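You operate a simulated robot arm through the tools that you are given. There is no shell and no other tool.

The job below is to be done with a simulated two-armed robot. You get a single attempt, and the scene is never put back.

JOB
Swap the green disc in the grey meter for the blue one, at DARK.
Fine: green disc on the white mat; then swing the blue arm back over the seat, push the slider to OPEN and leave both so.

It is judged by the outcome, as a careful person would: the job done as asked, and still so three seconds after it is handed in. It fails if anything else is knocked over, pushed out of place, dropped, spilled or broken.

ROBOT AND FRAMES
Two 7-joint arms with fingered hands on one trunk that stands fixed in place. Base frame: the origin is at the foot of the trunk, x ahead of it, y to its left, z up; the work surface is at about z = 93.5. Readings come in cm, degrees, newtons and seconds.
The left shoulder is at [5.7, 17.7, 95.9], the right one opposite. Payload 4 kg a hand.
The TCP of each hand is the grasp point between the finger pads, 3.7 cm short of the fingertips. In the tool frame z runs along the fingers and y along their closing line. The gripper opens to 12.4 cm. The gripper's body begins 4.3 cm behind the TCP. The gripper is a hand of 3 fingers: y runs from the thumb to the fingers, the wrist lies at [-1.5, -10.8, -20.2] in the tool frame, and closing takes about 1.5 s.
Orientation is that of the tool frame in the base frame, as a unit quaternion [x, y, z, w]. With the fingers straight down and the wrist toward the robot, the tool's x, y and z point along [0, 1, 0], [1, 0, 0] and [0, 0, -1] of the base frame.

CONTROLS
- The arms move only by the tool send_rows. It takes "left_increments", "right_increments" or both (then of equal length, played together; a hand with none holds still); each is a list of rows, each a list of 7 numbers: the opening, from 0 (shut) to 1 (fully open), then the shift along the tool's x, y, z in cm, then the turn, a rotation vector about the tool's x, y, z in degrees. In form: [[grip, tx, ty, tz, ax, ay, az], ...]. A call has 1 to 20 rows; each row shifts and turns the commanded pose from where the row before left it, along the tool's axes as they then stand. Rows are played at 5 a second. More than 5 cm and 8.6 degrees between two rows, or a gripper value outside its range, and nothing of the call is played. Where a pose cannot be reached the arm comes as near as it can. A force on the tool above 60 N (or 10 N above the force at the start of the call, whichever is more), or a blocked arm, ends the call early, and 0.2 s more pass. The fingers move at their own pace (about 7.2 cm/s each) and stop on an object; they squeeze with about 26 N. The grip force told is the motor's: it shows also when the fingers shut on nothing. Time passes only in rows, and 0.2 s behind the last, so rows that do not move let the fingers close. The reply holds the time, the measured pose of the TCP, the force on the tool along the base axes, the opening and the grip force, in the units named above and with some noise, with the torque about the TCP (base axes, N m) and any sound that the robot's microphone picked up.
- Cameras (640 x 400 px; columns grow to the right, rows downward): "scene" is now at [4.47, 1.84, 162.03]; the picture's right is [0.16, -0.99, 0.00], its down [-0.55, -0.09, -0.83] and it looks along [0.82, 0.14, -0.56] (base axes); focal length 347 px, centre (320, 200). "left" rides on the left gripper at [-6.4, -7.6, -13.7] in its tool frame; the picture's right is [-0.84, -0.26, 0.48], its down [0.48, -0.76, 0.44] and it looks along [0.25, 0.60, 0.76] (tool axes); focal length 256 px, centre (320, 200). "right" rides on the right gripper at [6.4, -7.6, -13.6] in its tool frame; the picture's right is [-0.84, 0.26, -0.48], its down [-0.48, -0.76, 0.44] and it looks along [-0.26, 0.60, 0.76] (tool axes); focal length 256 px, centre (320, 200). There is no depth. A picture from a camera that has moved, and an enlarged one, comes with that camera's place and axes in the base frame and with its lens. The place of the scene camera against the robot may be out by one fixed shift of up to 1.2 cm in any direction.
- get_image(camera): a new picture of that camera. It takes no simulated time.
- move_column(by): slides the trunk up (or, below 0, down) by that many cm; the arms and the scene camera ride with it, the base frame stays. It gives what a move gives, with no picture.
- hand_shape(shape, hand): the hand has 3 fingers and takes this shape, open, in about a second: jaw (thumb against the fingers, like two jaws); tri (thumb and two fingers); tip (a fingertip pinch); poke (one finger out to press); point (the index stretched); flat (the hand flat); cup (the hand cupped); fist (a fist). The gripper value then closes the fingers along that shape, each until it touches; the sizes above hold for jaw. It gives what a move gives, with no picture.
- head_to(pan, tilt): turns the head with the scene camera to pan (to the left, within 86 degrees either way) and tilt (down, from -29 to 69), counted from straight ahead of the robot. It gives what a move gives.
- inspect(camera, box): a new picture of the part [left, top, right, bottom] of that camera's present view, enlarged. It takes no simulated time.
- close_job(): hands the job in; it is judged then, once.

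Nothing tells you positions but the pictures and the camera data. Unless the task says otherwise, let go and move clear before handing in.

The tools are called after "Request:" as name(argument=value, ...) on one line, values as JSON. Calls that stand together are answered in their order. send_rows: Moves the arms, as the interface text tells. Its arguments: {"type":"object","properties":{"left_increments":{"type":"array"},"right_increments":{"type":"array"}},"required":[]} The other tools are called the same way: move_column (by) slides the trunk up or down; hand_shape (shape, hand) gives the hand a shape; head_to (pan, tilt) turns the head that bears the scene camera; get_image (camera) takes a picture; inspect (camera, box) takes an enlarged picture of a part of a camera's view; close_job () hands the job in.

At the start:

```text
t: 0.0
left_eef_pos: [45.48, 24.77, 137.07]
left_ee_rot: [0.707, 0.707, 0.0, 0.0]
left_ft_force: [-0.6, -1.0, 0.6]
left_wrist_torque: [0.0, 0.01, -0.03]
left_grip_width: 12.4
left_gripper_force: 0.0
left_shape: jaw
right_eef_pos: [56.14, -18.06, 134.51]
right_ee_rot: [0.707, 0.707, -0.001, -0.001]
right_ft_force: [0.2, 0.4, 0.2]
right_wrist_torque: [0.02, 0.02, 0.03]
right_grip_width: 12.35
right_gripper_force: 0.2
right_shape: jaw
trunk travel left (down, up): [-47.5, 11.5]
head pan, tilt: [9.4, 34.0]
```

scene: 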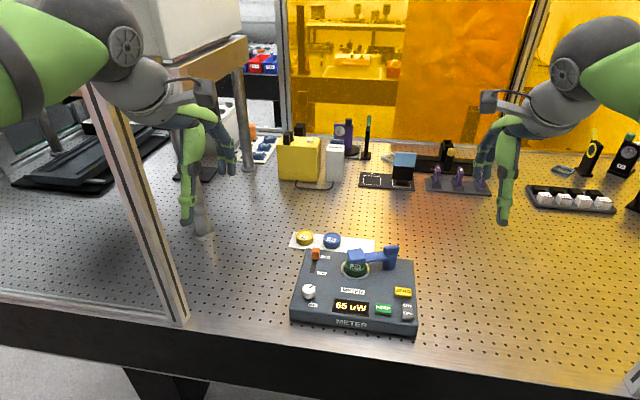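
right: 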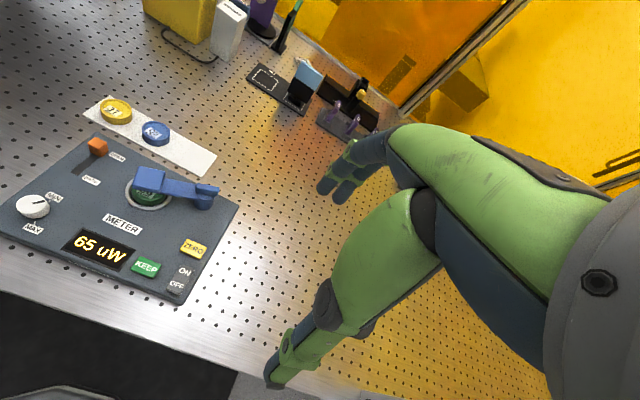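
left: 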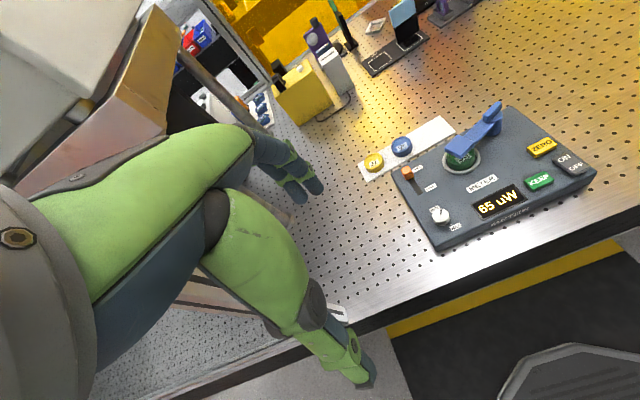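

I see a grey meter near the front edge of the table, with a green disc in its seat under a blue arm, an orange slider, a knob, and buttons. A white mat behind it holds a yellow and a blue disc. I'll enlarge the views before moving.

Request:
inspect(camera="scene", box=[270, 220, 430, 340])

Request:
inspect(camera="right", box=[0, 80, 260, 310])

Request:
inspect(camera="left", box=[350, 90, 610, 260])

```text
3.33 times, centred on (350, 280) of scene
camera zoom: at [4.47, 1.84, 162.03], right [0.16, -0.99, 0.0], down [-0.55, -0.09, -0.83], along [0.82, 0.14, -0.56], focal length 1157 px, centre (220, -67)
```

zoom: 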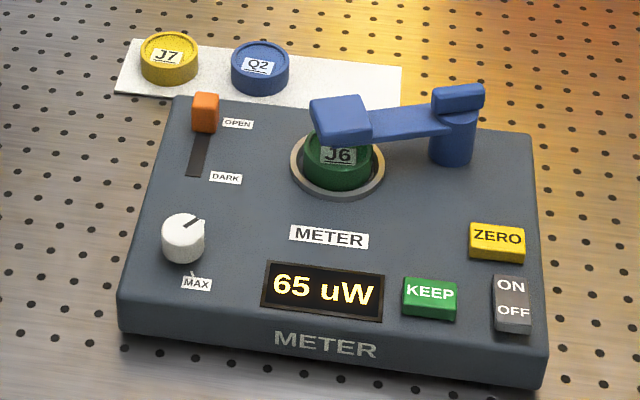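

```text
1.74 times, centred on (130, 195) of right
camera zoom: at [48.5, -11.83, 147.94], right [0.26, -0.84, 0.48], down [-0.76, -0.48, -0.44], along [0.6, -0.26, -0.76], focal length 445 px, centre (650, 209)
```

zoom: 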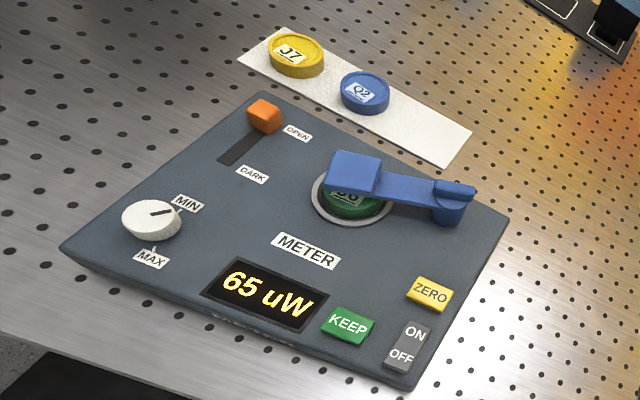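

```text
2.35 times, centred on (480, 175) of left
camera zoom: at [37.95, 18.55, 150.89], right [-0.26, -0.84, -0.48], down [-0.76, 0.48, -0.44], along [0.6, 0.25, -0.76], focal length 602 px, centre (-56, 259)
```

zoom: 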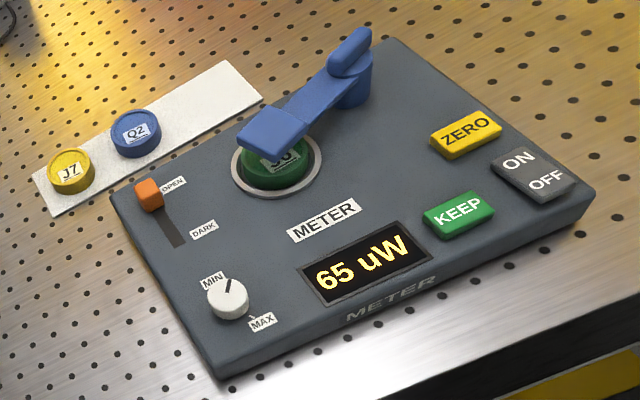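

The meter lies square to the base axes. I put the slider knob at about (72, 13.5), the seat at (69.3, 2.8), the arm's pivot at (73, -6), the blue disc at (84, 10.5) and the yellow at (84, 18.6). Next I'll bring the left hand closer, still well above everything, for a sharper look.

Request:
send_rows(left_increments=[[1, -1.41, 2.0, 2.1, 0, 0, 0], [1, -1.41, 2.0, 2.1, 0, 0, 0], [1, -1.41, 2.0, 2.1, 0, 0, 0], [1, -1.41, 2.0, 2.1, 0, 0, 0], [1, -1.41, 2.0, 2.1, 0, 0, 0], [1, -1.41, 2.0, 2.1, 0, 0, 0], [1, -1.41, 2.0, 2.1, 0, 0, 0], [1, -1.41, 2.0, 2.1, 0, 0, 0]])

Request:
get_image(camera="left")

Request:
get_image(camera="scene")

```text
t: 1.8
left_eef_pos: [61.97, 13.63, 119.48]
left_ee_rot: [0.707, 0.707, 0.0, 0.0]
left_ft_force: [-0.1, 0.5, 0.9]
left_wrist_torque: [0.0, 0.01, 0.0]
left_grip_width: 12.37
left_gripper_force: 0.0
left_shape: jaw
right_eef_pos: [56.45, -18.1, 133.38]
right_ee_rot: [0.707, 0.707, 0.0, 0.0]
right_ft_force: [0.1, -0.5, -0.2]
right_wrist_torque: [0.01, -0.03, 0.0]
right_grip_width: 12.41
right_gripper_force: 0.0
right_shape: jaw
trunk travel left (down, up): [-47.5, 11.5]
head pan, tilt: [9.4, 34.0]
```

```text
taken
camera left: at [54.3, 7.21, 133.31], right [-0.26, -0.84, -0.48], down [-0.76, 0.48, -0.43], along [0.6, 0.25, -0.76], focal length 256 px, centre (320, 200)
```

left: 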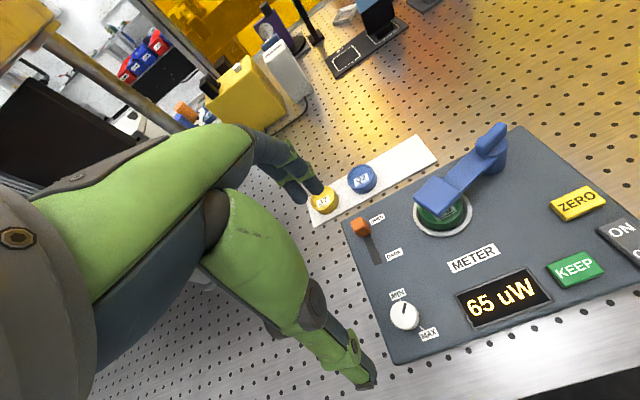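

```text
taken
camera scene: at [4.56, 1.8, 162.03], right [0.16, -0.99, 0.0], down [-0.55, -0.09, -0.83], along [0.82, 0.14, -0.56], focal length 347 px, centre (320, 200)
```

scene: 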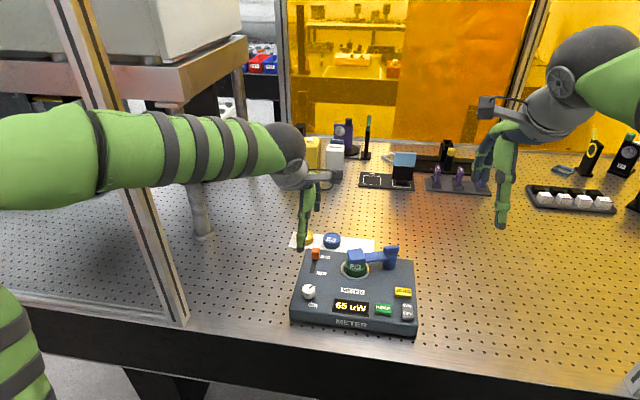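

Request:
inspect(camera="left", box=[260, 110, 520, 280])

Request:
inspect(camera="right", box=[60, 80, 240, 220])

```text
2.35 times, centred on (390, 195) of left
camera zoom: at [54.3, 7.21, 133.31], right [-0.26, -0.84, -0.48], down [-0.76, 0.48, -0.43], along [0.6, 0.25, -0.76], focal length 602 px, centre (155, 212)
```

zoom: 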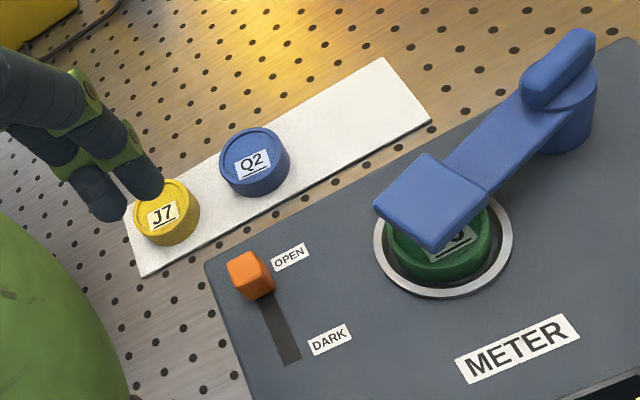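

```text
2.86 times, centred on (150, 150) of right
camera zoom: at [48.85, -11.87, 147.1], right [0.26, -0.84, 0.48], down [-0.76, -0.48, -0.43], along [0.6, -0.25, -0.76], focal length 731 px, centre (806, 343)
```

zoom: 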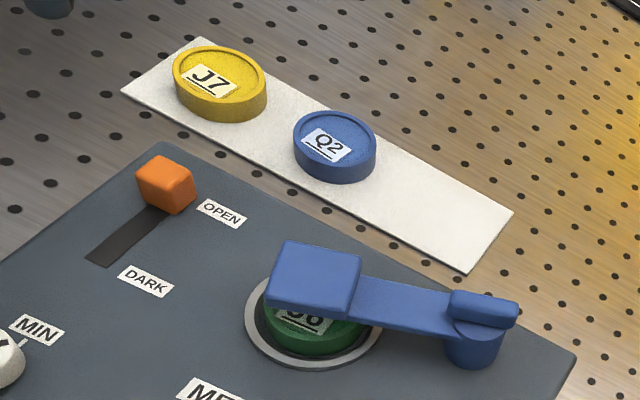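

The pictures agree: the slider knob is near (72.3, 13.5), with its slot running toward the robot to about x = 67, and the meter's top is at z of about 98.9. I'll put the left hand above the knob, partly closed, and check again before lowering it.

Request:
send_rows(left_increments=[[0.4, 0, 2.0, 1.6, 0, 0, 0], [0.4, 0, 2.0, 1.6, 0, 0, 0], [0.4, 0, 2.0, 1.6, 0, 0, 0], [0.4, 0, 2.0, 1.6, 0, 0, 0], [0.4, 0, 2.0, 1.6, 0, 0, 0], [0.4, 0, 0, 0, 0, 0, 0], [0.4, 0, 0, 0, 0, 0, 0], [0.4, 0, 0, 0, 0, 0, 0]])

Request:
get_image(camera="left")

Request:
get_image(camera="right")

Request:
inspect(camera="scene", box=[270, 200, 430, 340])

```text
t: 3.6
left_eef_pos: [71.76, 13.48, 111.33]
left_ee_rot: [0.707, 0.707, -0.001, -0.001]
left_ft_force: [0.0, -0.3, 0.5]
left_wrist_torque: [0.04, -0.02, -0.01]
left_grip_width: 4.97
left_gripper_force: 0.0
left_shape: jaw
right_eef_pos: [56.41, -18.07, 133.58]
right_ee_rot: [0.707, 0.707, -0.001, 0.0]
right_ft_force: [-0.3, 0.2, 0.7]
right_wrist_torque: [-0.05, -0.02, 0.01]
right_grip_width: 12.39
right_gripper_force: 0.1
right_shape: jaw
trunk travel left (down, up): [-47.5, 11.5]
head pan, tilt: [9.4, 34.0]
```

```text
taken
camera left: at [64.2, 7.22, 125.29], right [-0.26, -0.84, -0.48], down [-0.76, 0.48, -0.43], along [0.6, 0.25, -0.76], focal length 256 px, centre (320, 200)
```

left: 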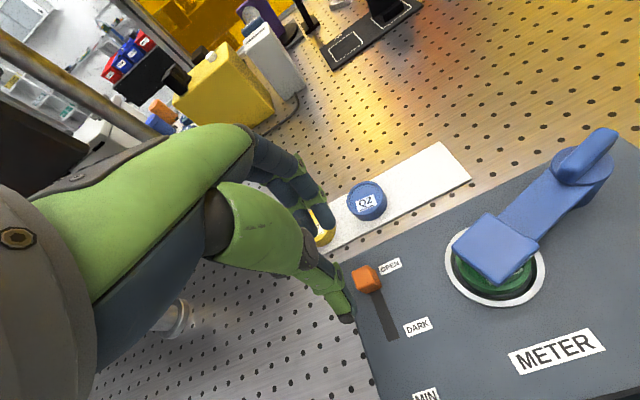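

```text
taken
camera right: at [48.76, -11.83, 147.14], right [0.26, -0.84, 0.48], down [-0.76, -0.48, -0.43], along [0.6, -0.25, -0.76], focal length 256 px, centre (320, 200)
```

right: 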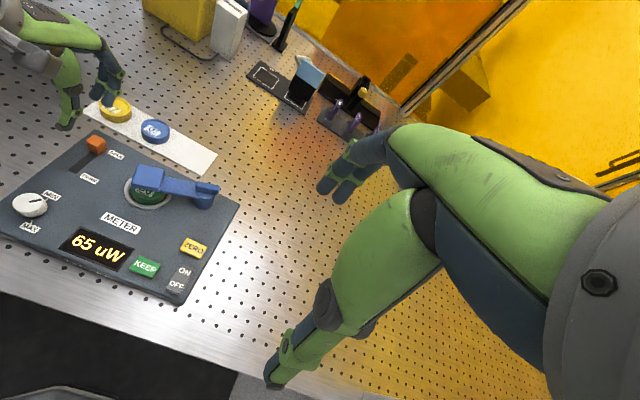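

```text
2.86 times, centred on (350, 270) of scene
camera zoom: at [4.47, 1.84, 162.03], right [0.16, -0.99, 0.0], down [-0.55, -0.09, -0.83], along [0.82, 0.14, -0.56], focal length 992 px, centre (234, 0)
```

zoom: 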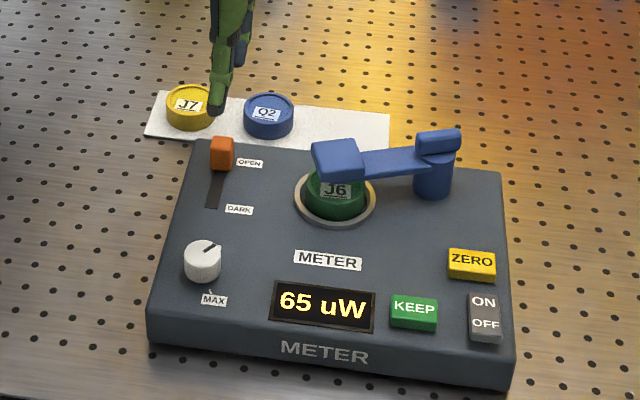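

The open hand straddles the slider knob, which I now put at (72.2, 13.4, 100.3). I'll narrow the gap a little, lower the hand around the knob, and check.

Request:
send_rows(left_increments=[[0.28, 0, 0.45, 0, 0, 0, 0], [0.28, 0, 0, 1.4, 0, 0, 0], [0.28, 0, 0, 1.4, 0, 0, 0], [0.28, 0, 0, 1.4, 0, 0, 0], [0.28, 0, 0, 1.4, 0, 0, 0], [0.28, 0, 0, 1.4, 0, 0, 0], [0.28, 0, 0, 0, 0, 0, 0]])

Request:
get_image(camera="left")

Request:
inspect(camera="right", box=[0, 60, 200, 200])

Request:
inspect(camera="scene", box=[270, 200, 430, 340])

```text
t: 5.2
left_eef_pos: [72.33, 13.54, 104.5]
left_ee_rot: [0.708, 0.706, -0.001, -0.001]
left_ft_force: [-0.2, -0.6, 0.0]
left_wrist_torque: [-0.01, 0.0, 0.04]
left_grip_width: 3.53
left_gripper_force: 0.1
left_shape: jaw
right_eef_pos: [56.36, -18.01, 133.55]
right_ee_rot: [0.707, 0.707, -0.001, -0.001]
right_ft_force: [-0.8, -0.2, 0.3]
right_wrist_torque: [0.0, 0.03, -0.01]
right_grip_width: 12.38
right_gripper_force: 0.0
right_shape: jaw
trunk travel left (down, up): [-47.5, 11.5]
head pan, tilt: [9.4, 34.0]
```

```text
taken
camera left: at [64.73, 7.21, 118.31], right [-0.26, -0.84, -0.48], down [-0.76, 0.48, -0.43], along [0.6, 0.25, -0.76], focal length 256 px, centre (320, 200)
```

left: 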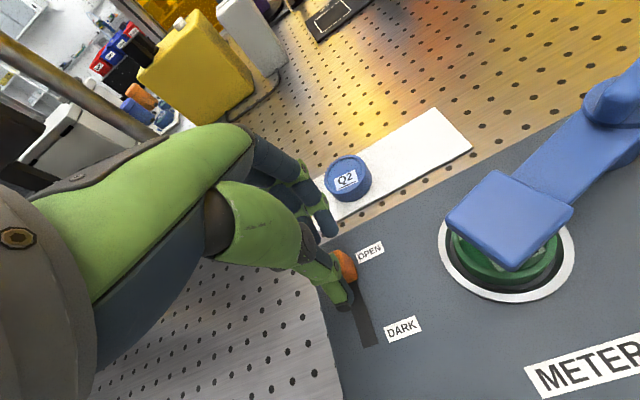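

```text
2.86 times, centred on (100, 130) of right
camera zoom: at [48.75, -11.82, 147.14], right [0.26, -0.84, 0.48], down [-0.76, -0.48, -0.43], along [0.6, -0.25, -0.76], focal length 731 px, centre (949, 400)
```

zoom: 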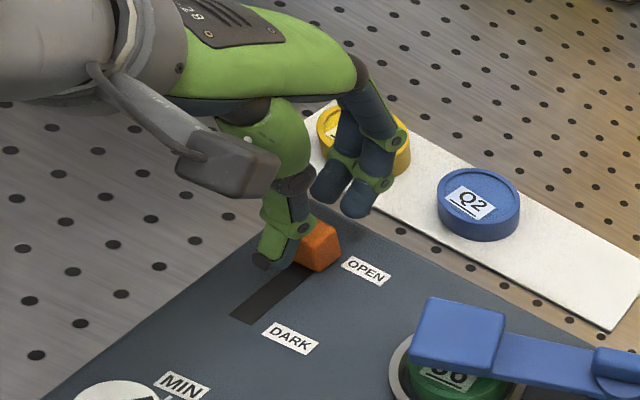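

```text
2.86 times, centred on (350, 270) of scene
camera zoom: at [4.46, 1.85, 162.03], right [0.16, -0.99, 0.0], down [-0.55, -0.09, -0.83], along [0.82, 0.14, -0.56], focal length 992 px, centre (234, 0)
```

zoom: 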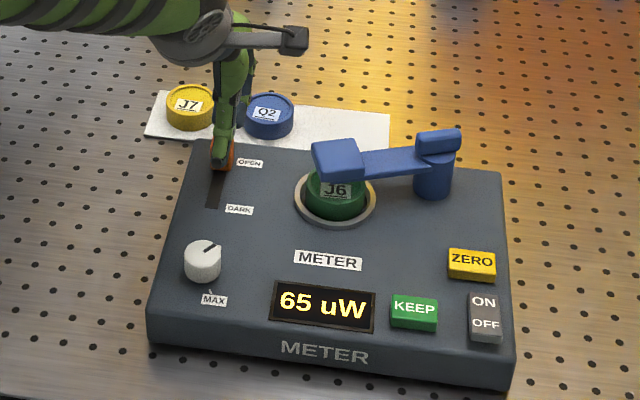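

The fingers are behind the knob and the thumb is in front of it. I'll lower the hand slightly more and draw the slider toward DARK in small steps.

Request:
send_rows(left_increments=[[0.28, 0, 0, 0.7, 0, 0, 0], [0.28, 0, -0.6, 0, 0, 0, 0], [0.28, 0, -0.6, 0, 0, 0, 0], [0.28, 0, -0.6, 0, 0, 0, 0], [0.28, 0, -0.6, 0, 0, 0, 0], [0.28, 0, -0.6, 0, 0, 0, 0], [0.28, 0, -0.6, 0, 0, 0, 0], [0.28, 0, 0, 0, 0, 0, 0]])

Request:
inspect(camera="right", box=[0, 60, 200, 200])

Request:
inspect(camera="scene", box=[270, 200, 430, 340])

```text
t: 7.0
left_eef_pos: [68.62, 13.7, 103.86]
left_ee_rot: [0.707, 0.707, -0.001, 0.0]
left_ft_force: [0.5, -0.3, 0.2]
left_wrist_torque: [-0.01, 0.02, 0.0]
left_grip_width: 3.52
left_gripper_force: 0.0
left_shape: jaw
right_eef_pos: [56.41, -18.08, 133.6]
right_ee_rot: [0.707, 0.707, -0.001, -0.001]
right_ft_force: [-0.3, -0.6, 0.5]
right_wrist_torque: [0.05, 0.02, 0.02]
right_grip_width: 12.38
right_gripper_force: 0.1
right_shape: jaw
trunk travel left (down, up): [-47.5, 11.5]
head pan, tilt: [9.4, 34.0]
```

```text
2.86 times, centred on (100, 130) of right
camera zoom: at [48.77, -11.83, 147.13], right [0.26, -0.84, 0.48], down [-0.76, -0.48, -0.43], along [0.6, -0.25, -0.76], focal length 731 px, centre (949, 400)
```

zoom: 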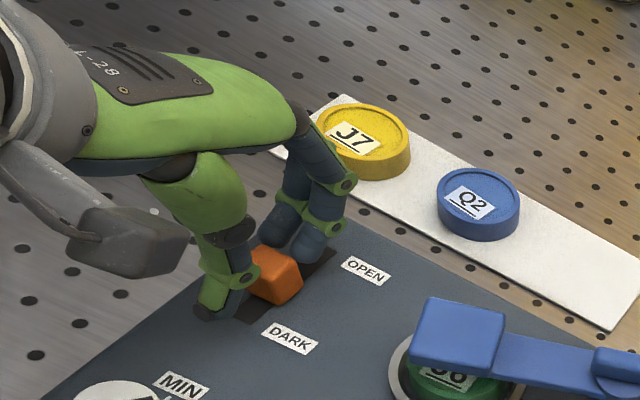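

```text
2.86 times, centred on (350, 270) of scene
camera zoom: at [4.49, 1.84, 162.03], right [0.16, -0.99, 0.0], down [-0.55, -0.09, -0.83], along [0.82, 0.14, -0.56], focal length 992 px, centre (234, 0)
```

zoom: 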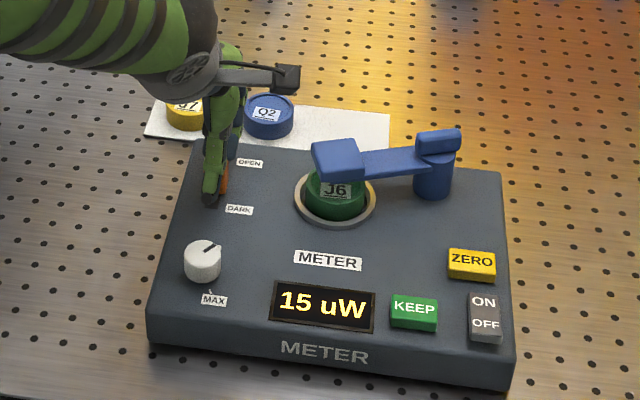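

The slider is moving and the reading has fallen from 65 to 15 uW. I'll continue gently to the end stop.

Request:
send_rows(left_increments=[[0.28, 0, -0.4, 0, 0, 0, 0], [0.28, 0, -0.4, 0, 0, 0, 0], [0.28, 0, -0.3, 0, 0, 0, 0], [0.28, 0, -0.2, 0, 0, 0, 0], [0.28, 0, 0, 0, 0, 0, 0]])

Request:
inspect(camera="right", box=[0, 60, 200, 200])

Request:
inspect(camera="scene", box=[270, 200, 430, 340])

```text
t: 8.2
left_eef_pos: [67.29, 13.69, 103.64]
left_ee_rot: [0.707, 0.707, -0.001, -0.001]
left_ft_force: [0.2, 0.3, 0.0]
left_wrist_torque: [-0.01, -0.03, 0.02]
left_grip_width: 3.52
left_gripper_force: 0.0
left_shape: jaw
right_eef_pos: [56.41, -18.03, 133.53]
right_ee_rot: [0.707, 0.707, 0.0, -0.001]
right_ft_force: [0.1, 0.5, 0.0]
right_wrist_torque: [0.0, 0.03, 0.02]
right_grip_width: 12.37
right_gripper_force: 0.1
right_shape: jaw
trunk travel left (down, up): [-47.5, 11.5]
head pan, tilt: [9.4, 34.0]
```

```text
2.86 times, centred on (100, 130) of right
camera zoom: at [48.76, -11.83, 147.14], right [0.26, -0.84, 0.48], down [-0.76, -0.48, -0.43], along [0.6, -0.25, -0.76], focal length 731 px, centre (949, 400)
```

zoom: 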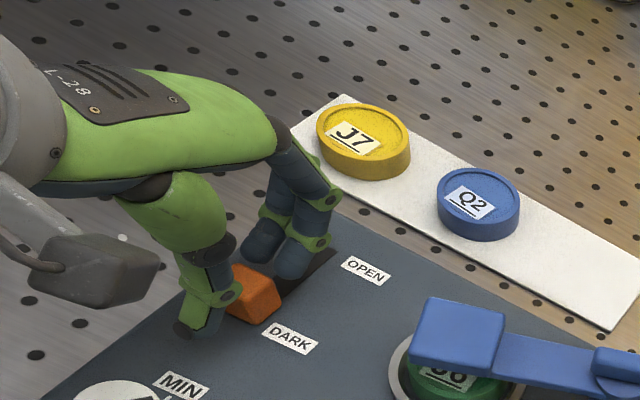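

```text
2.86 times, centred on (350, 270) of scene
camera zoom: at [4.47, 1.84, 162.03], right [0.16, -0.99, 0.0], down [-0.55, -0.09, -0.83], along [0.82, 0.14, -0.56], focal length 992 px, centre (234, 0)
```

zoom: 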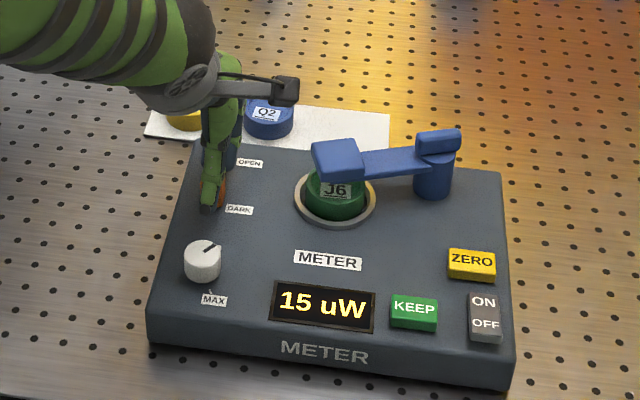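

The slider is still short of the DARK mark and nothing resists yet. I'll continue in small steps.

Request:
send_rows(left_increments=[[0.28, 0, -0.3, 0, 0, 0, 0], [0.28, 0, -0.3, 0, 0, 0, 0], [0.28, 0, -0.2, 0, 0, 0, 0], [0.28, 0, -0.2, 0, 0, 0, 0], [0.28, 0, 0, 0, 0, 0, 0]])

Request:
inspect(camera="right", box=[0, 60, 200, 200])

Request:
get_image(camera="left")

```text
t: 9.4
left_eef_pos: [66.45, 13.53, 103.74]
left_ee_rot: [0.707, 0.707, 0.0, 0.0]
left_ft_force: [7.2, 0.9, 2.8]
left_wrist_torque: [0.01, -0.29, 0.03]
left_grip_width: 3.66
left_gripper_force: 0.0
left_shape: jaw
right_eef_pos: [56.47, -18.0, 133.54]
right_ee_rot: [0.707, 0.707, -0.001, -0.001]
right_ft_force: [0.1, -0.1, 0.3]
right_wrist_torque: [0.03, -0.04, 0.0]
right_grip_width: 12.39
right_gripper_force: 0.0
right_shape: jaw
trunk travel left (down, up): [-47.5, 11.5]
head pan, tilt: [9.4, 34.0]
```

```text
2.86 times, centred on (100, 130) of right
camera zoom: at [48.82, -11.83, 147.12], right [0.26, -0.84, 0.48], down [-0.76, -0.48, -0.43], along [0.6, -0.25, -0.76], focal length 731 px, centre (949, 400)
```

zoom: 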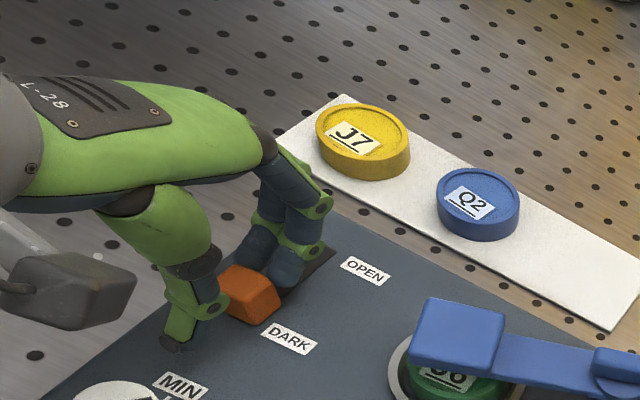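

```text
taken
camera left: at [58.84, 7.24, 117.6], right [-0.26, -0.84, -0.48], down [-0.76, 0.48, -0.43], along [0.6, 0.25, -0.76], focal length 256 px, centre (320, 200)
```

left: 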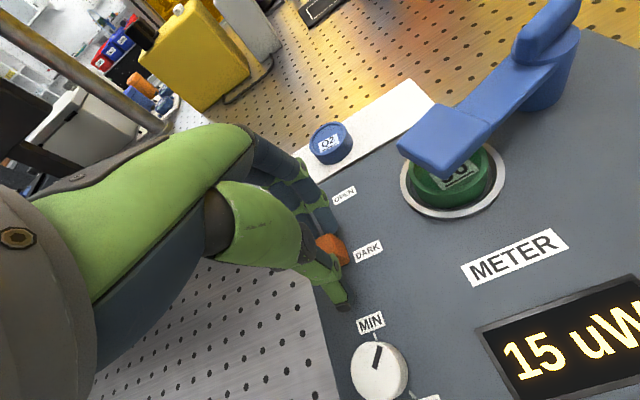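

There is now about 7 N of resistance and the knob no longer moves, so the slider is at its DARK stop. I'll ease off, lift the left hand, and check the slider.

Request:
send_rows(left_increments=[[0.32, 0, 0.5, 0, 0, 0, 0], [0.34, 0, 0.2, 0, 0, 0, 0], [0.34, 0, 0, -1.5, 0, 0, 0], [0.34, 0, 0, -2, 0, 0, 0], [0.34, 0, 0, -3, 0, 0, 0], [0.34, 0, 0, -3, 0, 0, 0], [0.34, 0, 0, -3, 0, 0, 0]])

Request:
inspect(camera="right", box=[0, 60, 240, 220])

Request:
get_image(camera="left")

```text
t: 11.0
left_eef_pos: [67.09, 13.58, 116.36]
left_ee_rot: [0.708, 0.707, 0.0, -0.001]
left_ft_force: [0.0, -0.6, 0.2]
left_wrist_torque: [0.01, -0.01, 0.01]
left_grip_width: 4.18
left_gripper_force: 0.1
left_shape: jaw
right_eef_pos: [56.42, -18.03, 133.4]
right_ee_rot: [0.706, 0.708, 0.0, 0.001]
right_ft_force: [-0.3, 1.1, -0.1]
right_wrist_torque: [0.0, -0.01, 0.0]
right_grip_width: 12.37
right_gripper_force: 0.0
right_shape: jaw
trunk travel left (down, up): [-47.5, 11.5]
head pan, tilt: [9.4, 34.0]
```

```text
2.50 times, centred on (120, 140) of right
camera zoom: at [48.73, -11.83, 147.15], right [0.26, -0.84, 0.48], down [-0.76, -0.48, -0.43], along [0.6, -0.25, -0.76], focal length 640 px, centre (820, 350)
```

zoom: 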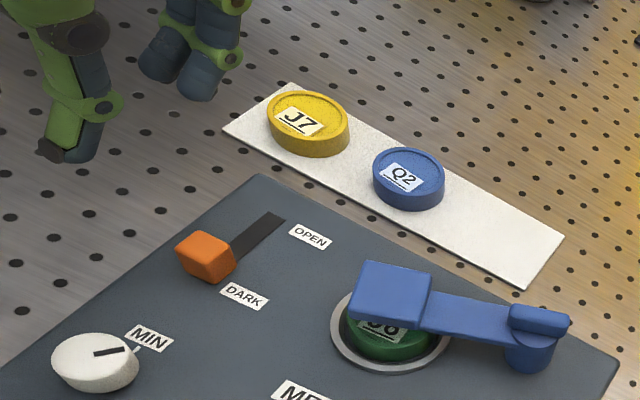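

```text
taken
camera left: at [59.57, 7.3, 130.24], right [-0.26, -0.84, -0.48], down [-0.76, 0.48, -0.43], along [0.6, 0.25, -0.76], focal length 256 px, centre (320, 200)
```

left: 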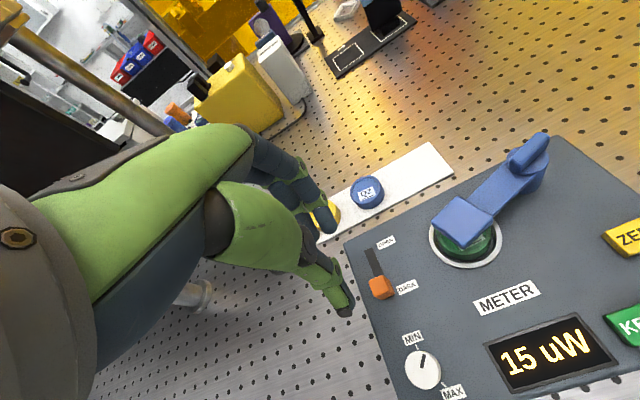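

The slider is at DARK. Next is the blue arm, so I'll look closely at its pad height and clearance over the disc.

Request:
inspect(camera="left", box=[400, 120, 580, 290])

Request:
inspect(camera="right", box=[110, 140, 240, 230])

Request:
inspect(camera="scene", box=[335, 235, 405, 285])

```text
2.35 times, centred on (490, 205) of left
camera zoom: at [59.57, 7.3, 130.24], right [-0.26, -0.84, -0.48], down [-0.76, 0.48, -0.43], along [0.6, 0.25, -0.76], focal length 602 px, centre (-80, 188)
```

zoom: 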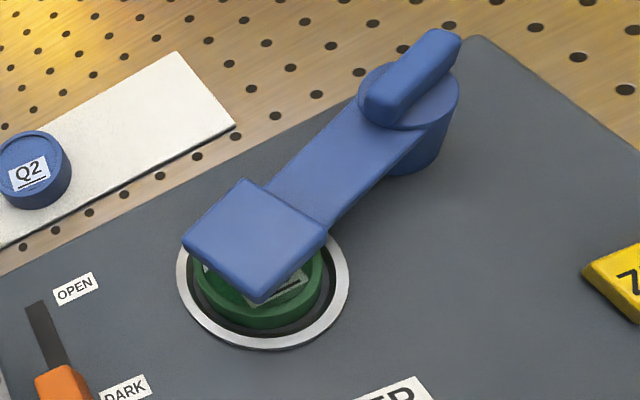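

```text
4.44 times, centred on (175, 185) of right
camera zoom: at [48.73, -11.83, 147.15], right [0.26, -0.84, 0.48], down [-0.76, -0.48, -0.43], along [0.6, -0.25, -0.76], focal length 1138 px, centre (964, 267)
```

zoom: 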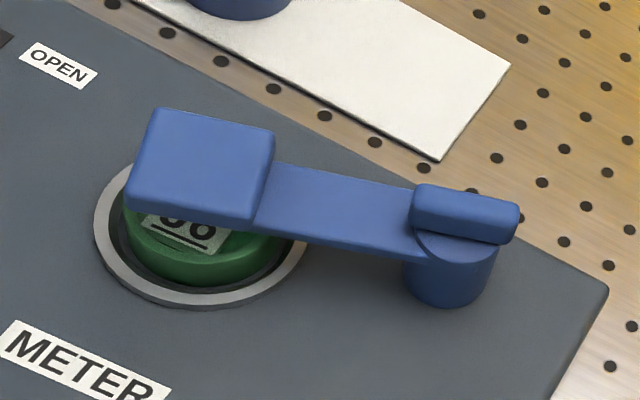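

```text
8.00 times, centred on (370, 260) of scene
camera zoom: at [4.44, 1.85, 162.03], right [0.16, -0.99, 0.0], down [-0.55, -0.09, -0.83], along [0.82, 0.14, -0.56], focal length 2777 px, centre (-80, -280)
```

zoom: 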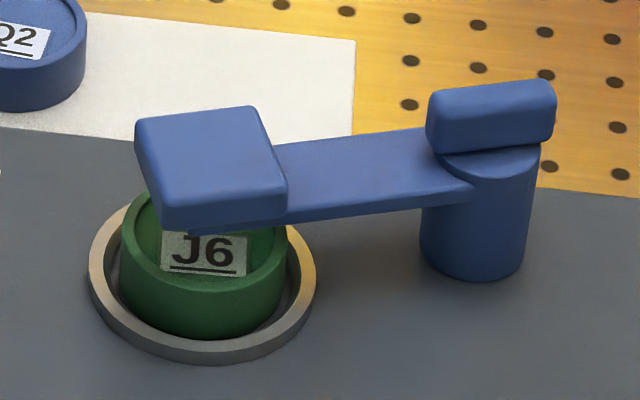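

The pad is about 3.8 cm square at (69.4, 2.9), with its top near z = 104. The bar runs from there to the post at (72.8, -6). I'll withdraw the left hand and bring the right hand above the bar, turned to straddle it well clear of the disc.

Request:
send_rows(left_increments=[[0.34, 2.5, -2.2, -1.6, 0, 0, 0], [0.34, 2.5, -2.2, -1.6, 0, 0, 0], [0.34, 2.5, -2.2, -1.6, 0, 0, 0], [0.34, 2.5, -2.2, -1.6, 0, 0, 0], [0.34, 2.5, -2.2, -1.6, 0, 0, 0], [0.34, 0, 0, 0, 0, 0, 0], [0.34, 0, 0, 0, 0, 0, 0], [0.34, 0, 0, 0, 0, 0, 0], [0.34, 0, 0, 0, 0, 0, 0], [0.34, 0, 0, 0, 0, 0, 0], [0.34, 0, 0, 0, 0, 0, 0]], right_increments=[[0.5, 2.05, 1.8, 2.4, 0, 0, 0], [0.5, 2.05, 1.8, 2.4, 0, 0, 0], [0.5, 2.05, 1.8, 2.4, 0, 0, 0], [0.5, 2.05, 1.8, 2.4, 0, 0, 0], [0.5, 2.05, 1.8, 2.4, 0, 0, 0], [0.5, 2.05, 1.8, 2.4, 0, 0, 0], [0.5, 2.05, 1.8, 2.4, 0, 0, 0], [0.5, 2.05, 1.8, 2.4, 0, 0, 0], [0.5, 0, 0, 0, 0, 0, -8], [0.5, 0, 0, 0, 0, 0, -8], [0.5, 0, 0, 0, 0, 0, -8]])

Request:
get_image(camera="left")

Request:
get_image(camera="right")

Request:
get_image(camera="scene")

```text
t: 13.4
left_eef_pos: [56.06, 25.82, 124.1]
left_ee_rot: [0.707, 0.707, -0.001, -0.001]
left_ft_force: [0.5, 0.8, -1.0]
left_wrist_torque: [0.02, 0.01, -0.04]
left_grip_width: 4.21
left_gripper_force: 0.0
left_shape: jaw
right_eef_pos: [70.78, -1.65, 114.38]
right_ee_rot: [0.544, 0.839, 0.0, 0.0]
right_ft_force: [0.6, 0.1, 0.2]
right_wrist_torque: [0.0, 0.01, 0.03]
right_grip_width: 6.22
right_gripper_force: 0.0
right_shape: jaw
trunk travel left (down, up): [-47.5, 11.5]
head pan, tilt: [9.4, 34.0]
```

```text
taken
camera left: at [48.52, 19.49, 138.02], right [-0.26, -0.84, -0.48], down [-0.76, 0.48, -0.43], along [0.6, 0.25, -0.76], focal length 256 px, centre (320, 200)
```

left: 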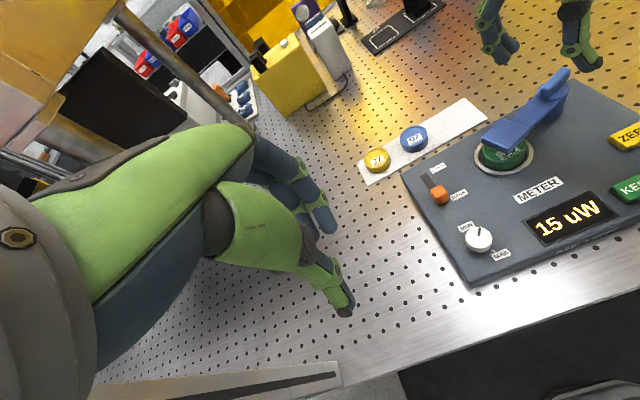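

```text
taken
camera right: at [61.21, 0.95, 127.95], right [0.58, -0.66, 0.48], down [-0.5, -0.75, -0.43], along [0.65, 0.01, -0.76], focal length 256 px, centre (320, 200)
```

right: 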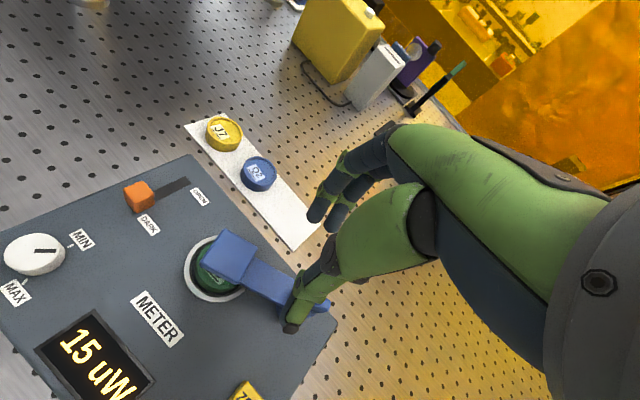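

```text
taken
camera scene: at [4.49, 1.79, 162.03], right [0.16, -0.99, 0.0], down [-0.55, -0.09, -0.83], along [0.82, 0.14, -0.56], focal length 347 px, centre (320, 200)
```

scene: 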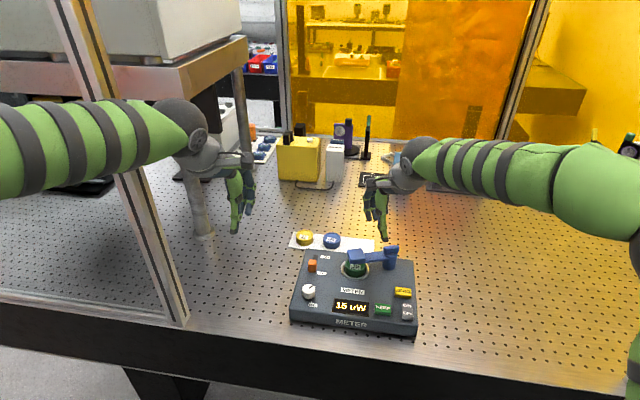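

The right hand is lined up over the middle of the bar. I'll lower it to just above bar height and check the straddle.

Request:
send_rows(right_increments=[[0.5, 0, 0, 1.4, 0, 0, 0], [0.5, 0, 0, 1.4, 0, 0, 0], [0.5, 0, 0, 1.4, 0, 0, 0], [0.5, 0, 0, 1.4, 0, 0, 0], [0.5, 0, 0, 1.0, 0, 0, 0], [0.5, 0, 0, 0, 0, 0, 0]])

Request:
inspect(camera="left", box=[400, 0, 640, 180])

Request:
get_image(camera="right")

Request:
inspect(camera="scene", box=[310, 190, 430, 290])

```text
t: 14.8
left_eef_pos: [56.04, 25.82, 124.05]
left_ee_rot: [0.707, 0.707, 0.0, -0.001]
left_ft_force: [0.1, 0.6, -0.2]
left_wrist_torque: [-0.02, 0.0, -0.02]
left_grip_width: 4.21
left_gripper_force: 0.1
left_shape: jaw
right_eef_pos: [70.93, -1.6, 107.81]
right_ee_rot: [0.544, 0.839, -0.001, 0.001]
right_ft_force: [-0.5, 0.4, -0.1]
right_wrist_torque: [-0.01, -0.01, 0.0]
right_grip_width: 6.22
right_gripper_force: 0.1
right_shape: jaw
trunk travel left (down, up): [-47.5, 11.5]
head pan, tilt: [9.4, 34.0]
```

```text
2.22 times, centred on (520, 90) of left
camera zoom: at [48.51, 19.53, 138.02], right [-0.26, -0.84, -0.48], down [-0.76, 0.48, -0.43], along [0.6, 0.25, -0.76], focal length 569 px, centre (-124, 444)
```

zoom: 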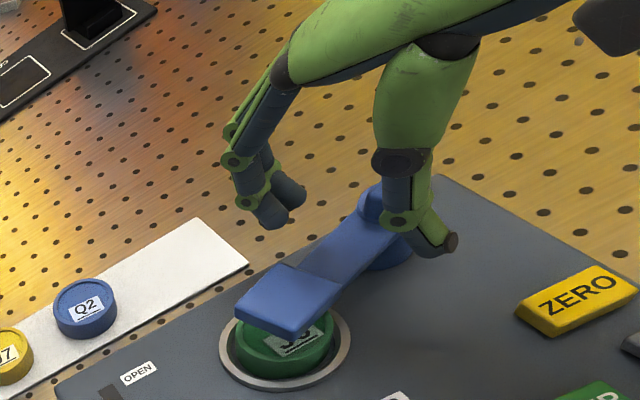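

```text
taken
camera right: at [61.34, 0.97, 121.36], right [0.58, -0.66, 0.48], down [-0.5, -0.75, -0.43], along [0.65, 0.01, -0.76], focal length 256 px, centre (320, 200)
```

right: 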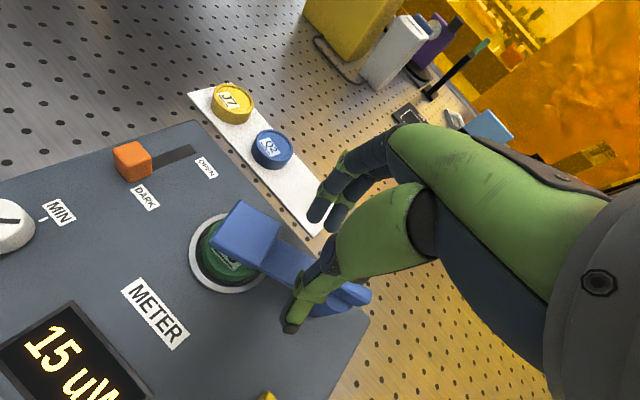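

```text
4.00 times, centred on (370, 240) of scene
camera zoom: at [4.47, 1.84, 162.03], right [0.16, -0.99, 0.0], down [-0.55, -0.09, -0.83], along [0.82, 0.14, -0.56], focal length 1388 px, centre (120, 40)
```

zoom: 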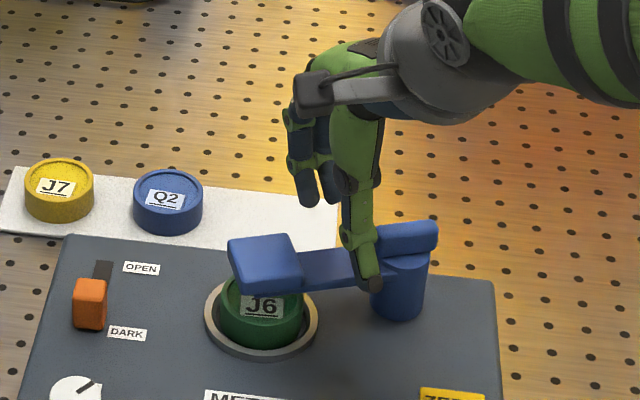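

The hand straddles the bar with room on both sides. I'll lower it beside the bar, take up the slack toward the front gently, and watch the force.

Request:
send_rows(right_increments=[[0.5, 0, 0, 1.2, 0, 0, 0], [0.5, 0, 0, 1.2, 0, 0, 0], [0.5, 0, 0, 0.8, 0, 0, 0], [0.5, 0, -0.5, 0, 0, 0, 0], [0.5, 0, -0.5, 0, 0, 0, 0], [0.5, 0, -0.4, 0, 0, 0, 0], [0.5, 0, -0.3, 0, 0, 0, 0], [0.5, 0, 0, 0, 0, 0, 0]])

Request:
inspect(camera="left", box=[400, 0, 640, 180])

Request:
get_image(camera="right")

Request:
inspect(camera="scene", box=[310, 190, 430, 290])

```text
t: 16.6
left_eef_pos: [56.19, 25.88, 124.13]
left_ee_rot: [0.708, 0.707, -0.001, -0.002]
left_ft_force: [-0.7, 0.2, 0.5]
left_wrist_torque: [0.03, -0.04, 0.0]
left_grip_width: 4.2
left_gripper_force: 0.0
left_shape: jaw
right_eef_pos: [69.21, -2.28, 104.49]
right_ee_rot: [0.544, 0.839, 0.0, 0.0]
right_ft_force: [4.6, 1.1, 0.6]
right_wrist_torque: [0.01, -0.14, -0.05]
right_grip_width: 6.43
right_gripper_force: 0.0
right_shape: jaw
trunk travel left (down, up): [-47.5, 11.5]
head pan, tilt: [9.4, 34.0]
```

```text
2.22 times, centred on (520, 90) of left
camera zoom: at [48.55, 19.55, 138.01], right [-0.26, -0.84, -0.48], down [-0.76, 0.48, -0.43], along [0.6, 0.25, -0.76], focal length 569 px, centre (-124, 444)
```

zoom: 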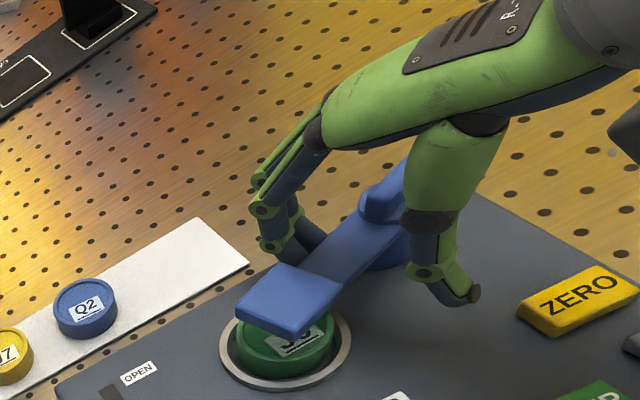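

```text
taken
camera right: at [59.7, 0.26, 118.07], right [0.58, -0.66, 0.48], down [-0.5, -0.75, -0.43], along [0.65, 0.01, -0.76], focal length 256 px, centre (320, 200)
```

right: 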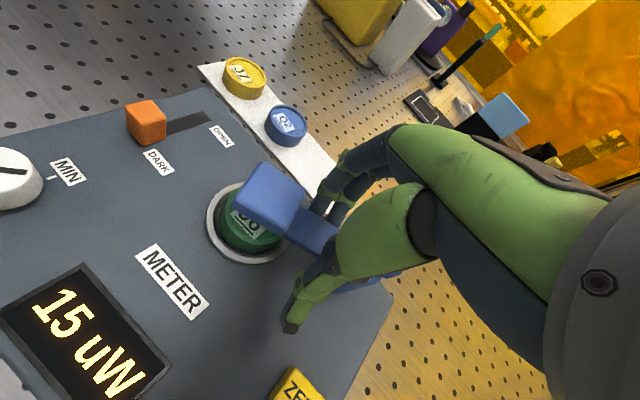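

```text
4.00 times, centred on (370, 240) of scene
camera zoom: at [4.52, 1.86, 162.03], right [0.16, -0.99, 0.0], down [-0.55, -0.09, -0.83], along [0.82, 0.14, -0.56], focal length 1388 px, centre (120, 40)
```

zoom: 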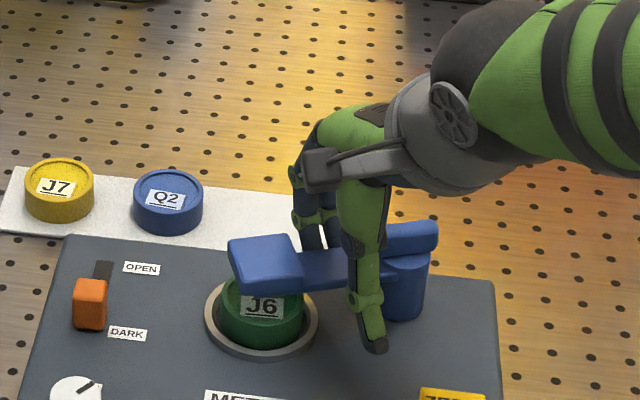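

The fingers touch the bar at about 4.6 N and it hasn't moved. I'll add a little pull to see whether it swings this way.

Request:
send_rows(right_increments=[[0.5, -0.1, -0.3, 0, 0, 0, -3], [0.5, -0.1, -0.3, 0, 0, 0, -3], [0.5, 0, 0, 0, 0, 0, 0]])

Request:
inspect(camera="left", box=[400, 0, 640, 180])

Request:
inspect(camera="scene", box=[310, 190, 430, 290])

```text
t: 17.4
left_eef_pos: [56.12, 25.81, 124.14]
left_ee_rot: [0.707, 0.707, 0.0, -0.001]
left_ft_force: [-1.0, 0.4, 0.1]
left_wrist_torque: [0.02, -0.01, 0.01]
left_grip_width: 4.2
left_gripper_force: 0.1
left_shape: jaw
right_eef_pos: [68.84, -2.82, 104.44]
right_ee_rot: [0.5, 0.866, 0.001, 0.0]
right_ft_force: [14.9, 0.5, 3.2]
right_wrist_torque: [0.06, -0.56, -0.31]
right_grip_width: 6.95
right_gripper_force: 0.0
right_shape: jaw
trunk travel left (down, up): [-47.5, 11.5]
head pan, tilt: [9.4, 34.0]
```

```text
2.22 times, centred on (520, 90) of left
camera zoom: at [48.63, 19.54, 137.98], right [-0.26, -0.84, -0.48], down [-0.76, 0.48, -0.43], along [0.6, 0.25, -0.76], focal length 569 px, centre (-124, 444)
```

zoom: 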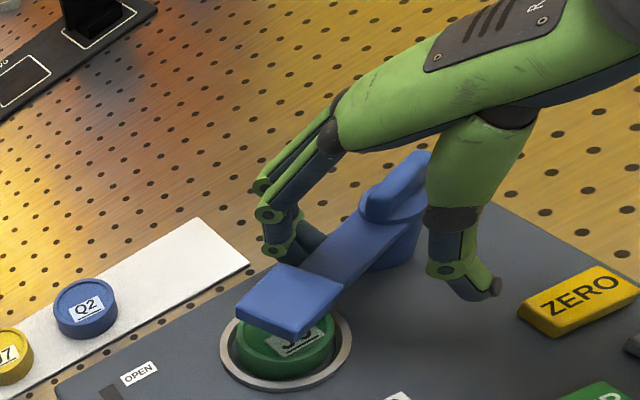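

```text
4.00 times, centred on (370, 240) of scene
camera zoom: at [4.62, 1.85, 162.03], right [0.16, -0.99, 0.0], down [-0.55, -0.09, -0.83], along [0.82, 0.14, -0.56], focal length 1388 px, centre (120, 40)
```

zoom: 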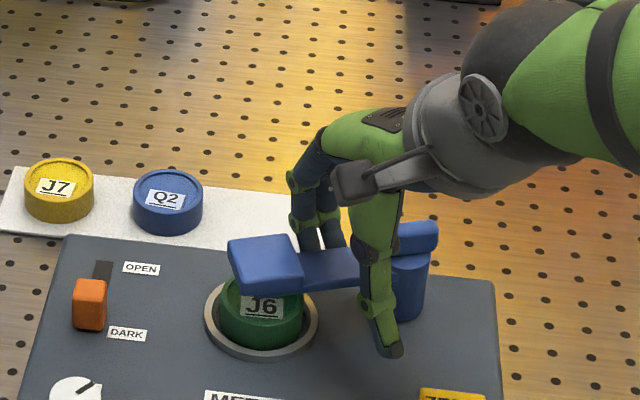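

About 15 N moves nothing, so the arm seems to be against a stop on this side. I'll back off, re-centre, and try swinging it toward the rear with the thumb.

Request:
send_rows(right_increments=[[0.5, 0.1, 0.3, 0, 0, 0, 3], [0.5, 0.1, 0.3, 0, 0, 0, 3], [0.5, 0, 0.6, 0, 0, 0, 0], [0.45, 0, 0.6, 0, 0, 0, 0], [0.4, 0, 0.5, 0, 0, 0, 0], [0.4, 0, 0, 0, 0, 0, 0], [0.4, 0, 0.5, 0, 0, 0, 0], [0.4, 0, 0.4, 0, 0, 0, 0], [0.4, 0, 0.3, 0, 0, 0, 0], [0.4, 0, 0, 0, 0, 0, 0]])

Request:
inspect(camera="left", box=[400, 0, 640, 180])

Request:
inspect(camera="scene", box=[310, 190, 430, 290])

```text
t: 19.6
left_eef_pos: [56.08, 25.88, 124.26]
left_ee_rot: [0.707, 0.707, -0.002, -0.001]
left_ft_force: [-0.1, -0.2, 0.3]
left_wrist_torque: [0.02, 0.0, 0.02]
left_grip_width: 4.19
left_gripper_force: 0.0
left_shape: jaw
right_eef_pos: [71.9, -1.18, 104.57]
right_ee_rot: [0.545, 0.839, 0.0, 0.0]
right_ft_force: [-1.4, 1.5, 0.5]
right_wrist_torque: [0.0, 0.07, -0.01]
right_grip_width: 5.07
right_gripper_force: 0.1
right_shape: jaw
trunk travel left (down, up): [-47.5, 11.5]
head pan, tilt: [9.4, 34.0]
```

```text
2.22 times, centred on (520, 90) of left
camera zoom: at [48.49, 19.54, 138.03], right [-0.26, -0.84, -0.48], down [-0.76, 0.48, -0.43], along [0.6, 0.25, -0.76], focal length 569 px, centre (-124, 444)
```

zoom: 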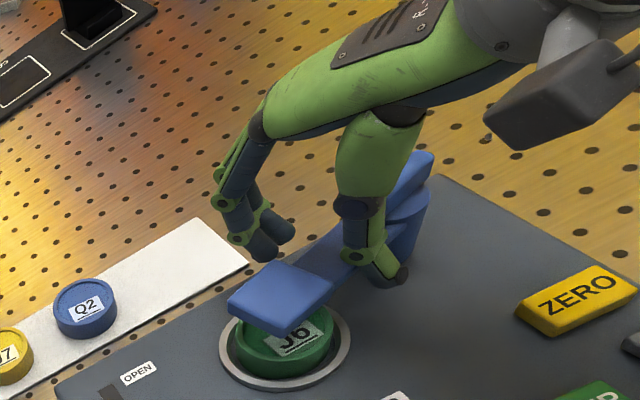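

```text
4.00 times, centred on (370, 240) of scene
camera zoom: at [4.45, 1.85, 162.03], right [0.16, -0.99, 0.0], down [-0.55, -0.09, -0.83], along [0.82, 0.14, -0.56], focal length 1388 px, centre (120, 40)
```

zoom: 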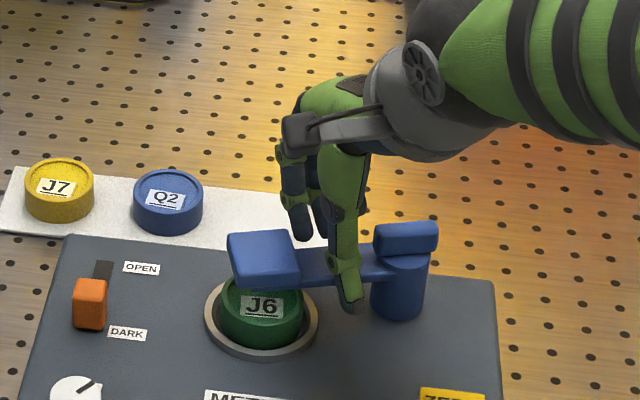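

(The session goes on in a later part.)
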